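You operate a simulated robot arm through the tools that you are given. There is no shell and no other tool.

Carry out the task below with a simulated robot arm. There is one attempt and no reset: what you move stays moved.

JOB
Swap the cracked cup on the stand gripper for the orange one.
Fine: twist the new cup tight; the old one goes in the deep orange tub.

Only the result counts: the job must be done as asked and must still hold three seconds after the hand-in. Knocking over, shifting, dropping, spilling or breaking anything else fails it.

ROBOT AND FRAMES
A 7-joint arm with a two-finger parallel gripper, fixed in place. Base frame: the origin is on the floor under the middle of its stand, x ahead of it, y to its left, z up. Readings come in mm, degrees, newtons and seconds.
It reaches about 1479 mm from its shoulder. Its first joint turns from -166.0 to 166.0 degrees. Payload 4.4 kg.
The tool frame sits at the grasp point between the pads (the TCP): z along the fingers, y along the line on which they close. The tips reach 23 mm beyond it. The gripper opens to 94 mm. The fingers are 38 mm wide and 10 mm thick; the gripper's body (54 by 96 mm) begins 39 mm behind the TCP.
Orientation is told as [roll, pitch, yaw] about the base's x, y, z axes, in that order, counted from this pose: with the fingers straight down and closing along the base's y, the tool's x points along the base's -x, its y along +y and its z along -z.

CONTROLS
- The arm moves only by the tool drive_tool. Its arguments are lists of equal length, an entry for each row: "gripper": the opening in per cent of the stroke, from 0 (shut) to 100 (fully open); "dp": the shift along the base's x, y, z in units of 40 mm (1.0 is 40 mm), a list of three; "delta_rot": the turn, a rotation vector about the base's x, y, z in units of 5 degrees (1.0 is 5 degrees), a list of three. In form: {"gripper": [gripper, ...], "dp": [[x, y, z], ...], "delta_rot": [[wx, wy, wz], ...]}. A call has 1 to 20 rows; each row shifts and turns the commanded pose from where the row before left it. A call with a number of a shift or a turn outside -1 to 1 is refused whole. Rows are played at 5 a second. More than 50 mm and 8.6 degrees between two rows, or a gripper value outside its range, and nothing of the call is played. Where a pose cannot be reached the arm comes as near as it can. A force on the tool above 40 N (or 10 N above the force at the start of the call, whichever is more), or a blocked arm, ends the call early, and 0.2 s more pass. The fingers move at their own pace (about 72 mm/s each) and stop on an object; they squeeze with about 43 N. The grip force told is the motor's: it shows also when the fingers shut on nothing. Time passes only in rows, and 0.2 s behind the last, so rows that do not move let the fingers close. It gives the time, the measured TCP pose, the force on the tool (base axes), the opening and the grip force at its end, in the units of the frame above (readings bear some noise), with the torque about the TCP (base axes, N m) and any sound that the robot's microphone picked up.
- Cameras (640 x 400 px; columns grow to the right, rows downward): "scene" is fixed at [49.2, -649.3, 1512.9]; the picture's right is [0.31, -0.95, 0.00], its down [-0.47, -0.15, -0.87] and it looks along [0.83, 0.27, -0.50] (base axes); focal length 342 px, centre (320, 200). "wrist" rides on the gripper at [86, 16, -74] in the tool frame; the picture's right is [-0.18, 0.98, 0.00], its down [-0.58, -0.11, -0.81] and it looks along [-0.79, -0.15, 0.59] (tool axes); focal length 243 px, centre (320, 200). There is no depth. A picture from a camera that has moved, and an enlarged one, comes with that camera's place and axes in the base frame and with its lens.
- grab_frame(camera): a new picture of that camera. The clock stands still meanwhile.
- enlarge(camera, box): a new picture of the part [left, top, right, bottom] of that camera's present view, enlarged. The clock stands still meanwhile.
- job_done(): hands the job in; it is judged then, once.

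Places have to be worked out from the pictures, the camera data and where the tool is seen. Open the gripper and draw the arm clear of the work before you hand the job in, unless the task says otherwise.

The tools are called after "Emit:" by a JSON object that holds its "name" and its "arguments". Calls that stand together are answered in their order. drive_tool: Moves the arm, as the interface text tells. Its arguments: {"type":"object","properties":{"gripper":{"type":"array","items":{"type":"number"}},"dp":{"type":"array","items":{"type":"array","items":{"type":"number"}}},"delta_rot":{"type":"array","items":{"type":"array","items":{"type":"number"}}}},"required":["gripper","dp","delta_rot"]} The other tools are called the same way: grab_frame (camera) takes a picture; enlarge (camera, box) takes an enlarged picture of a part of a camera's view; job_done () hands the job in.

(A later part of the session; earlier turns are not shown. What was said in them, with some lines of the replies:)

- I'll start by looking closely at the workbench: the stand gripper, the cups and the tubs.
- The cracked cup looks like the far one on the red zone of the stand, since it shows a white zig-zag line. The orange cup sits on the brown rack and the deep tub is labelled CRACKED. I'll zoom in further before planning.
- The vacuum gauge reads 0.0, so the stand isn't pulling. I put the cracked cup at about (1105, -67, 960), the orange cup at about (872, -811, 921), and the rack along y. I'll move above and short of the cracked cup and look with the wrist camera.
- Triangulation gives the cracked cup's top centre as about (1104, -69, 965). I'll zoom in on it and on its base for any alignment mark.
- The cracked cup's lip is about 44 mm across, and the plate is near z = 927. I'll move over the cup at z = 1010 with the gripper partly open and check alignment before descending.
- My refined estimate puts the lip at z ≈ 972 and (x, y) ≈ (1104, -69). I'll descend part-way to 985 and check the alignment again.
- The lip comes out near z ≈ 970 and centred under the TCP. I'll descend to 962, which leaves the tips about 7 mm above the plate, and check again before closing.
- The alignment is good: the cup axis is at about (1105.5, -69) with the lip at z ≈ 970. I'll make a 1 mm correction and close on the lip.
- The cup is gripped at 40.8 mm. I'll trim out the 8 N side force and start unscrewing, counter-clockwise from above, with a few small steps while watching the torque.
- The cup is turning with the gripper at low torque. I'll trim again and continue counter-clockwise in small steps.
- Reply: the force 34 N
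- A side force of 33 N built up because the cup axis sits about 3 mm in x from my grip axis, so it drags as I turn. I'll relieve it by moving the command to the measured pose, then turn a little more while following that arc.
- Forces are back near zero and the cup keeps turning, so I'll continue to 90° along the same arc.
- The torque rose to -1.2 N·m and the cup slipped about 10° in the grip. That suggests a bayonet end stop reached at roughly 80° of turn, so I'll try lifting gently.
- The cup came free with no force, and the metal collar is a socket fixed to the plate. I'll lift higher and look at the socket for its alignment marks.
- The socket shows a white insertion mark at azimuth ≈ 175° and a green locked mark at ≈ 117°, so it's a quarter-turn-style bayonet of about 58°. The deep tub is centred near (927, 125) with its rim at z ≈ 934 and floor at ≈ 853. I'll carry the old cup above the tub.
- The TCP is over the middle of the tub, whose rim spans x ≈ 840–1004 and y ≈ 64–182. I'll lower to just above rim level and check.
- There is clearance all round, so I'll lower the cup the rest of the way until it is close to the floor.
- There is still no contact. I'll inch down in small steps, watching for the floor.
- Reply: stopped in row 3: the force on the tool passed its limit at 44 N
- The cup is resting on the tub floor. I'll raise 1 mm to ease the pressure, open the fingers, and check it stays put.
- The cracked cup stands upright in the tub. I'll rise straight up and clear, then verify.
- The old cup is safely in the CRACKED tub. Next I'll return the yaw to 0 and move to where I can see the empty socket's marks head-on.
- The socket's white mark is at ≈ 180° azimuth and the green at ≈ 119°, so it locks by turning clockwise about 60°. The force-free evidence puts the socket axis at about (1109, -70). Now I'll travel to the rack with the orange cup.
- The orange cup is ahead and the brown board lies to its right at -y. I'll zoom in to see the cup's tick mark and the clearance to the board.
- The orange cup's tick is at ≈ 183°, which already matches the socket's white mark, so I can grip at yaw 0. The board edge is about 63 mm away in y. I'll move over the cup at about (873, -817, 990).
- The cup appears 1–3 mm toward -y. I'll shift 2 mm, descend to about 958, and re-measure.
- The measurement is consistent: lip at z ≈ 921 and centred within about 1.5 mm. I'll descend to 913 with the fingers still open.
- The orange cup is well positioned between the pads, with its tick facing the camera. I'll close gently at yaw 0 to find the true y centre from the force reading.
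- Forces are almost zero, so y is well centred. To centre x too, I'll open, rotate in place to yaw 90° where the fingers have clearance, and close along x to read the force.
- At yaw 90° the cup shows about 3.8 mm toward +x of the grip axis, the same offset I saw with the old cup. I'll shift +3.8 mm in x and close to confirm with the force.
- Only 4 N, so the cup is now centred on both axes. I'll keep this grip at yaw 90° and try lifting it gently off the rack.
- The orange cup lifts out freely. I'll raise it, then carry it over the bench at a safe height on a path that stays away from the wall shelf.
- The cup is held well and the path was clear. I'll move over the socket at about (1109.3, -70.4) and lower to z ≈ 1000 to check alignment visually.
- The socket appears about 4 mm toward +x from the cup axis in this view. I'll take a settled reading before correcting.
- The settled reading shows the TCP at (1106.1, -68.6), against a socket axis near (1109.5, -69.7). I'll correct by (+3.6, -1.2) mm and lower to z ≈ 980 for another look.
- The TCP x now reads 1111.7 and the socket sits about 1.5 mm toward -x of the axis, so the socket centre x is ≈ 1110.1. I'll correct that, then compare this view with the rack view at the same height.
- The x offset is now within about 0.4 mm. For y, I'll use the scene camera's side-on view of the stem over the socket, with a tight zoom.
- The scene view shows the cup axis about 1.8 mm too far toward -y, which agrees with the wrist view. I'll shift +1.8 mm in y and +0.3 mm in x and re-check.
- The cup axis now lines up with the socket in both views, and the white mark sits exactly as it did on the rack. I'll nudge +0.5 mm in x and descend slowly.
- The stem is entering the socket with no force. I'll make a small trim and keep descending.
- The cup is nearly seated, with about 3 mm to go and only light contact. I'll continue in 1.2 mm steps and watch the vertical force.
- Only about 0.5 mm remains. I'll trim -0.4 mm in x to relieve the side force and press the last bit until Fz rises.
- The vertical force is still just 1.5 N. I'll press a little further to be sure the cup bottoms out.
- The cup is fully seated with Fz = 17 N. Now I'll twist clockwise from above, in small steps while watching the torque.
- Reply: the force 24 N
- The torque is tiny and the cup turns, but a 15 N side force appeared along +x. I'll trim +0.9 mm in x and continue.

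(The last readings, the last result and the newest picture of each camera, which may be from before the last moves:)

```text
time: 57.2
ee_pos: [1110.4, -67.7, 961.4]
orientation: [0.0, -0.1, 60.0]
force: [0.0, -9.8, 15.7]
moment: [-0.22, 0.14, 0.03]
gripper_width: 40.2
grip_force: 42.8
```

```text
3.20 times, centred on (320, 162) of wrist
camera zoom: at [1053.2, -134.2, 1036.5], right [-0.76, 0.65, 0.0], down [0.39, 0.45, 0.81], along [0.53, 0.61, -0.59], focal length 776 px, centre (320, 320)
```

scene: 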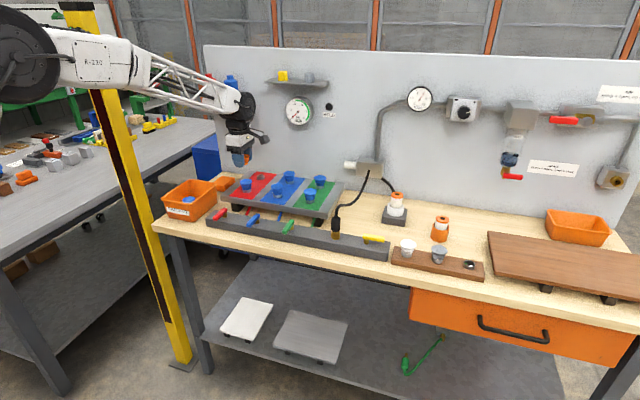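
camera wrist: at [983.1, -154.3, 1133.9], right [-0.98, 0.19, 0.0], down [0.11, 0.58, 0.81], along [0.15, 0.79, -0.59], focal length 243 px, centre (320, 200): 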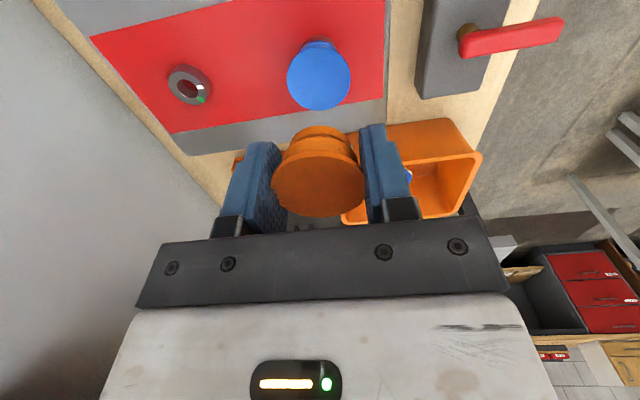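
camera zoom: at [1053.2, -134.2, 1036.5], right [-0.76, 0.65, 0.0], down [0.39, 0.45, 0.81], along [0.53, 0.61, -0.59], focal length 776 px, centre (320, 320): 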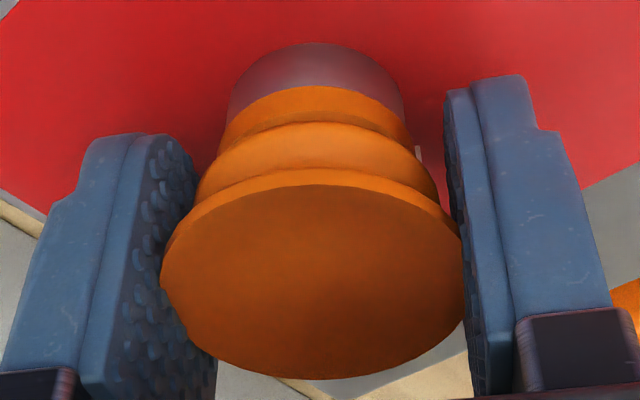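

The tick stays fixed relative to the gripper, so the cup is turning with it. I'll trim slightly in -y and go on.

Emit:
{"name": "drive_tool", "arguments": {"gripper": [0, 0, 0, 0, 0], "dp": [[0, -0.015, 0.005], [0, 0, 0], [0, 0, 0], [0, 0, 0], [0, 0, 0]], "delta_rot": [[0, 0, 0], [0, 0, -1], [0, 0, -1], [0, 0, -1], [0, 0, 0]]}}

Emit:
{"name": "enlarge", "arguments": {"camera": "wrist", "box": [220, 100, 420, 225]}}

```text
time: 58.4
ee_pos: [1110.8, -67.7, 961.6]
orientation: [0.1, 0.0, 44.9]
force: [3.0, 0.8, 4.9]
moment: [0.16, -0.02, -0.01]
gripper_width: 40.6
grip_force: 42.6
```

```text
3.20 times, centred on (320, 162) of wrist
camera zoom: at [1038.4, -117.3, 1036.3], right [-0.56, 0.83, 0.0], down [0.49, 0.33, 0.81], along [0.67, 0.45, -0.59], focal length 776 px, centre (320, 320)
```

zoom: 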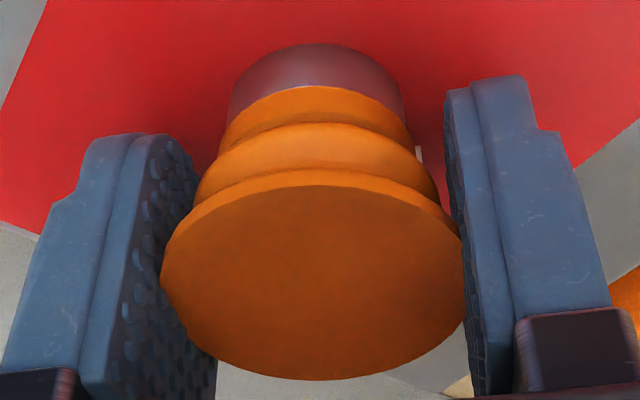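

It's turning smoothly with low force, with about 45° done. I'll continue to about 30° yaw, where I expect the lock near 60° of turn.

Emit:
{"name": "drive_tool", "arguments": {"gripper": [0, 0, 0, 0], "dp": [[0, 0, 0], [0, 0, 0], [0, 0, 0], [0, 0, 0]], "delta_rot": [[0, 0, -1], [0, 0, -1], [0, 0, -1], [0, 0, 0]]}}

Emit:
{"name": "enlarge", "arguments": {"camera": "wrist", "box": [220, 100, 420, 225]}}

```text
time: 59.4
ee_pos: [1110.6, -68.8, 961.9]
orientation: [0.0, 0.0, 29.9]
force: [4.5, -2.5, -2.0]
moment: [0.04, -0.08, 0.06]
gripper_width: 40.4
grip_force: 43.8
```

```text
3.20 times, centred on (320, 162) of wrist
camera zoom: at [1028.1, -97.1, 1036.4], right [-0.33, 0.94, 0.0], down [0.56, 0.19, 0.81], along [0.76, 0.27, -0.59], focal length 776 px, centre (320, 320)
```

zoom: 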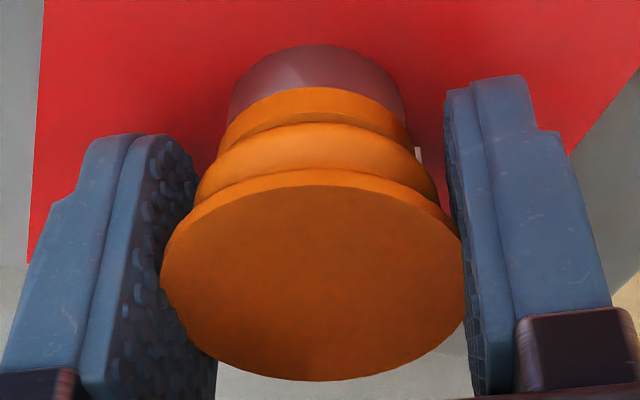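

After 60° of turn there is no end-stop torque yet. I'll continue in 5° steps until the torque rises.

Emit:
{"name": "drive_tool", "arguments": {"gripper": [0, 0, 0], "dp": [[0.003, -0.002, 0], [0, 0, 0], [0, 0, 0]], "delta_rot": [[0, 0, -1], [0, 0, 0], [0, 0, 0]]}}

Emit:
{"name": "drive_tool", "arguments": {"gripper": [0, 0, 0], "dp": [[0, 0, 0], [0, 0, 0], [0, 0, 0]], "delta_rot": [[0, 0, -1], [0, 0, 0], [0, 0, 0]]}}

Emit:
{"name": "enlarge", "arguments": {"camera": "wrist", "box": [220, 100, 420, 225]}}

```text
time: 60.2
ee_pos: [1110.8, -68.5, 961.9]
orientation: [0.0, 0.0, 24.9]
force: [6.1, -6.3, -3.0]
moment: [-0.03, -0.03, 0.89]
gripper_width: 40.2
grip_force: 43.4
```

```text
time: 61.0
ee_pos: [1111.6, -69.1, 962.1]
orientation: [0.0, 0.0, 19.9]
force: [7.4, -5.6, -2.3]
moment: [0.0, 0.07, 0.74]
gripper_width: 39.8
grip_force: 42.8
```

```text
3.20 times, centred on (320, 162) of wrist
camera zoom: at [1024.0, -82.3, 1036.5], right [-0.16, 0.99, 0.0], down [0.58, 0.1, 0.81], along [0.8, 0.13, -0.59], focal length 776 px, centre (320, 320)
```

zoom: 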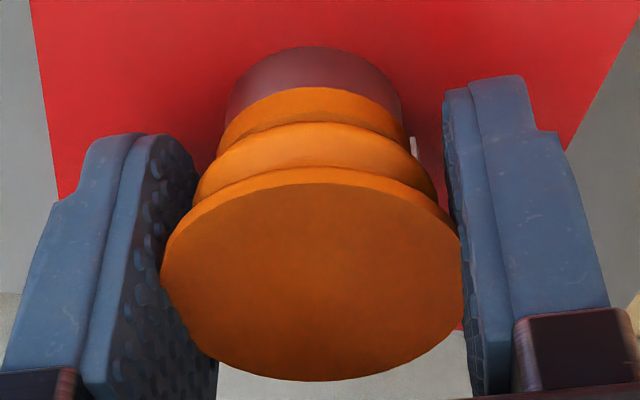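

The torque jumped to about 0.9 N·m and the tick began slipping relative to the pads, which is the end stop at ≈ 63°. I'll give one more 10° twist to be sure it's tight.

Emit:
{"name": "drive_tool", "arguments": {"gripper": [0, 0, 0, 0], "dp": [[0.008, -0.006, 0], [0, 0, 0], [0, 0, 0], [0, 0, 0]], "delta_rot": [[0, 0, -1], [0, 0, -1], [0, 0, 0], [0, 0, 0]]}}

Emit:
{"name": "enlarge", "arguments": {"camera": "wrist", "box": [220, 100, 420, 225]}}

```text
time: 62.0
ee_pos: [1111.4, -69.8, 962.0]
orientation: [0.0, 0.0, 9.9]
force: [5.5, -4.6, -1.0]
moment: [0.13, 0.14, 1.15]
gripper_width: 40.8
grip_force: 43.3
```

```text
3.20 times, centred on (320, 162) of wrist
camera zoom: at [1023.3, -67.3, 1036.7], right [0.01, 1.0, 0.0], down [0.59, -0.01, 0.81], along [0.81, -0.01, -0.59], focal length 776 px, centre (320, 320)
```

zoom: 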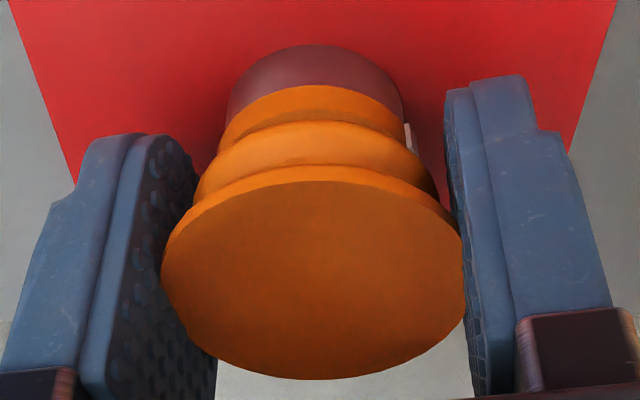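

The torque is now 1.15 N·m with clear slipping against the stop, so the cup is tight. I'll open the fingers and check the result visually.

Emit:
{"name": "drive_tool", "arguments": {"gripper": [66, 66, 66, 66], "dp": [[0, 0, 0], [0, 0, 0], [0, 0, 0], [0, 0, 0]], "delta_rot": [[0, 0, 0], [0, 0, 0], [0, 0, 0], [0, 0, 0]]}}

Emit:
{"name": "enlarge", "arguments": {"camera": "wrist", "box": [220, 100, 420, 225]}}

Emit:
{"name": "enlarge", "arguments": {"camera": "scene", "box": [240, 150, 320, 205]}}

```text
time: 63.0
ee_pos: [1110.8, -68.3, 961.2]
orientation: [0.0, 0.0, 9.8]
force: [0.8, 0.2, 1.4]
moment: [0.0, -0.03, -0.01]
gripper_width: 62.0
grip_force: 0.2
```

```text
3.20 times, centred on (320, 162) of wrist
camera zoom: at [1023.2, -67.3, 1036.5], right [0.01, 1.0, 0.0], down [0.59, -0.01, 0.81], along [0.81, -0.01, -0.59], focal length 776 px, centre (320, 320)
```

zoom: 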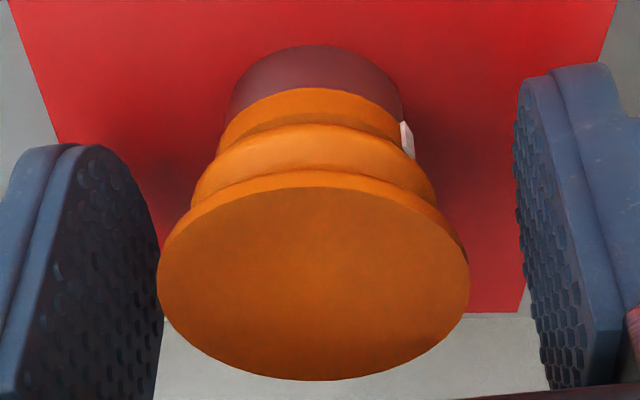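

```text
7.27 times, centred on (280, 178) of scene
camera zoom: at [49.2, -649.3, 1512.9], right [0.31, -0.95, 0.0], down [-0.47, -0.15, -0.87], along [0.83, 0.27, -0.5], focal length 2485 px, centre (611, 364)
```

zoom: 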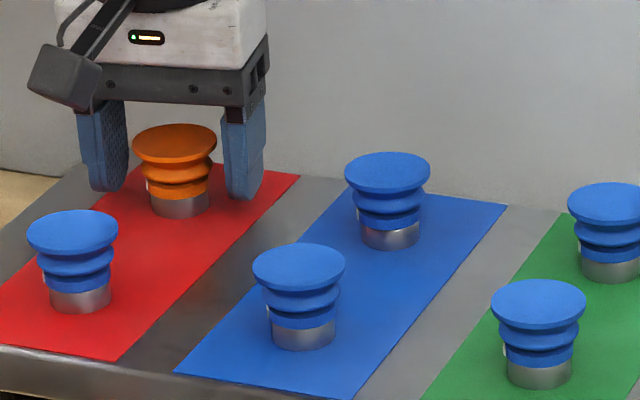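

The orange cup is in place with its tick on the same side as the neighbouring cups. I'll raise straight up clear of it and go back to the first viewpoint to compare the tick angle with the original.

Emit:
{"name": "drive_tool", "arguments": {"gripper": [66, 66, 66, 66, 66, 75, 75, 75], "dp": [[0, 0, 0.5], [0, 0, 0.9], [0, 0, 1], [0, 0, 1], [-0.95, 0, 0], [-0.95, 0, 0], [-0.85, 0.02, 0], [0, 0, 0]], "delta_rot": [[0, 0, 0], [0, 0, 0], [0, 0, 0], [0, 0, 0], [0, 0, -1], [0, 0, -0.97], [0, 0, 0], [0, 0, 0]]}}

Emit:
{"name": "grab_frame", "arguments": {"camera": "wrist"}}

Emit:
{"name": "enlarge", "arguments": {"camera": "wrist", "box": [270, 100, 400, 181]}}

Emit:
{"name": "enlarge", "arguments": {"camera": "scene", "box": [235, 155, 295, 205]}}

```text
time: 64.8
ee_pos: [1001.8, -68.5, 1096.1]
orientation: [0.0, 0.0, 0.1]
force: [0.0, 0.4, 0.1]
moment: [-0.03, 0.0, 0.02]
gripper_width: 70.5
grip_force: 0.0
```

```text
taken
camera wrist: at [915.6, -51.9, 1171.4], right [0.18, 0.98, 0.0], down [0.58, -0.11, 0.81], along [0.79, -0.15, -0.59], focal length 243 px, centre (320, 200)
```

wrist: 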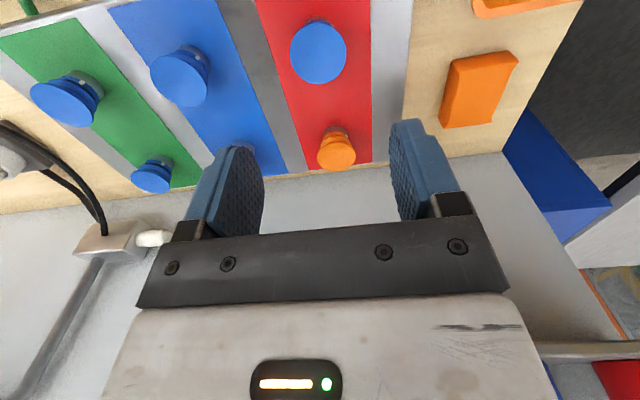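

```text
4.92 times, centred on (335, 140) of wrist
camera zoom: at [915.6, -51.9, 1171.4], right [0.18, 0.98, 0.0], down [0.58, -0.11, 0.81], along [0.79, -0.15, -0.59], focal length 1194 px, centre (246, 493)
```

zoom: 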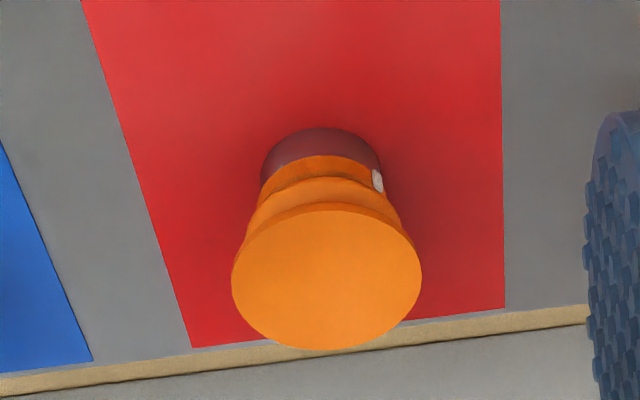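

```text
8.00 times, centred on (265, 180) of scene
camera zoom: at [49.2, -649.3, 1512.9], right [0.31, -0.95, 0.0], down [-0.47, -0.15, -0.87], along [0.83, 0.27, -0.5], focal length 2733 px, centre (760, 360)
```

zoom: 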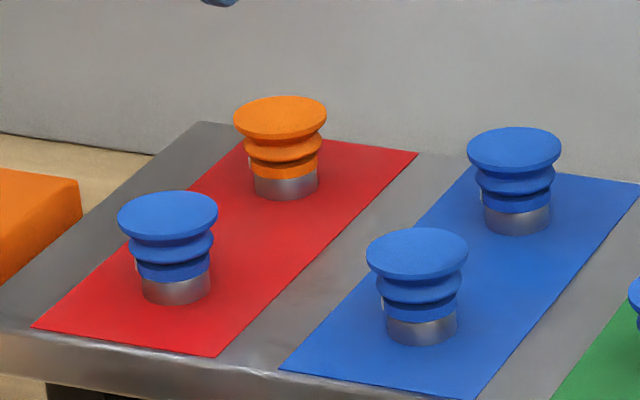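

The tick offset (58 px against the original's 57) and the lip height match the original tight cup, so the orange cup is fully seated and locked. I'll open the gripper, draw the arm back to a clear pose, and do a last check.

Emit:
{"name": "drive_tool", "arguments": {"gripper": [100, 100, 100, 100, 100, 100, 100, 100, 100, 100, 100], "dp": [[0, 0, 0.8], [-0.73, -0.5, 0.3], [-0.73, -0.5, 0.3], [-0.73, -0.5, 0.3], [-0.73, -0.5, 0.3], [-0.73, -0.5, 0.3], [-0.73, -0.5, 0.3], [-0.73, -0.5, 0.3], [-0.73, -0.5, 0.3], [-0.73, -0.5, 0.3], [0, 0, 0]], "delta_rot": [[0, 0, 0], [0, 0, 0], [0, 0, 0], [0, 0, 0], [0, 0, 0], [0, 0, 0], [0, 0, 0], [0, 0, 0], [0, 0, 0], [0, 0, 0], [0, 0, 0]]}}

Emit:
{"name": "grab_frame", "arguments": {"camera": "scene"}}

Emit:
{"name": "enlarge", "arguments": {"camera": "scene", "box": [140, 150, 340, 275]}}

Emit:
{"name": "enlarge", "arguments": {"camera": "scene", "box": [340, 160, 500, 290]}}

```text
time: 67.2
ee_pos: [737.7, -246.8, 1239.7]
orientation: [-0.1, 0.0, 0.1]
force: [-0.6, 0.3, -0.7]
moment: [0.0, 0.02, 0.02]
gripper_width: 94.1
grip_force: 0.1
```

```text
taken
```

scene: 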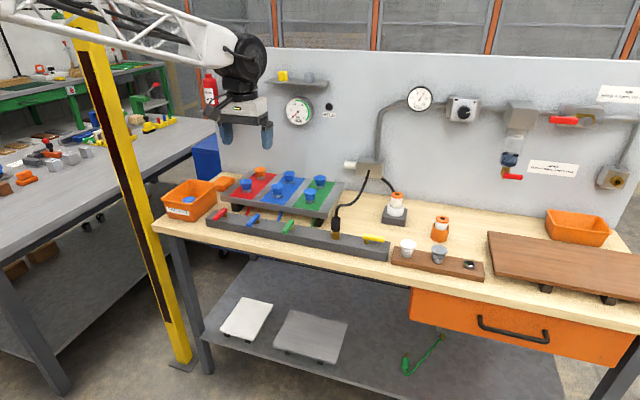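

```text
3.20 times, centred on (240, 212) of scene
camera zoom: at [49.2, -649.3, 1512.9], right [0.31, -0.95, 0.0], down [-0.47, -0.15, -0.87], along [0.83, 0.27, -0.5], focal length 1093 px, centre (576, 160)
```

zoom: 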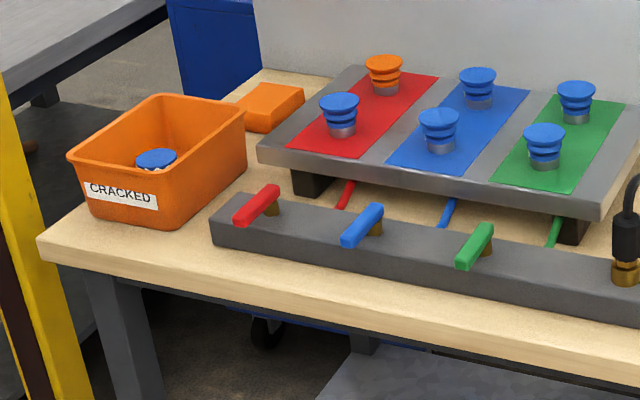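

```text
3.08 times, centred on (420, 225) of scene
camera zoom: at [49.2, -649.3, 1512.9], right [0.31, -0.95, 0.0], down [-0.47, -0.15, -0.87], along [0.83, 0.27, -0.5], focal length 1051 px, centre (12, 123)
```

zoom: 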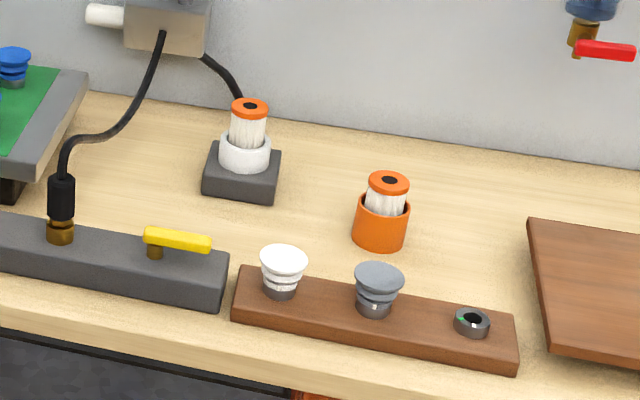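

The orange cup is locked on the red zone, the cracked cup stands in the deep CRACKED tub, and nothing else has moved. The gripper is open and the arm is clear, so I'm handing in.

Emit:
{"name": "job_done", "arguments": {}}

```text
The job is handed in.
```

I swapped the cups. The orange one is now on the stand gripper's red zone, and the cracked one is standing upright in the deep orange tub labelled CRACKED.

- **Tightness:** I turned the orange cup clockwise until it hit its end stop, then kept twisting to about 1.15 N·m. Its tick mark and lip height match how the old cup sat when tight.
- **Surroundings:** The last pictures show nothing else moved: the other cups, the rack, the tub and the levers are all where they were.
- **Arm:** The gripper is open and the arm is back near its starting position, clear of the bench.

The job is handed in; I haven't seen a verdict.
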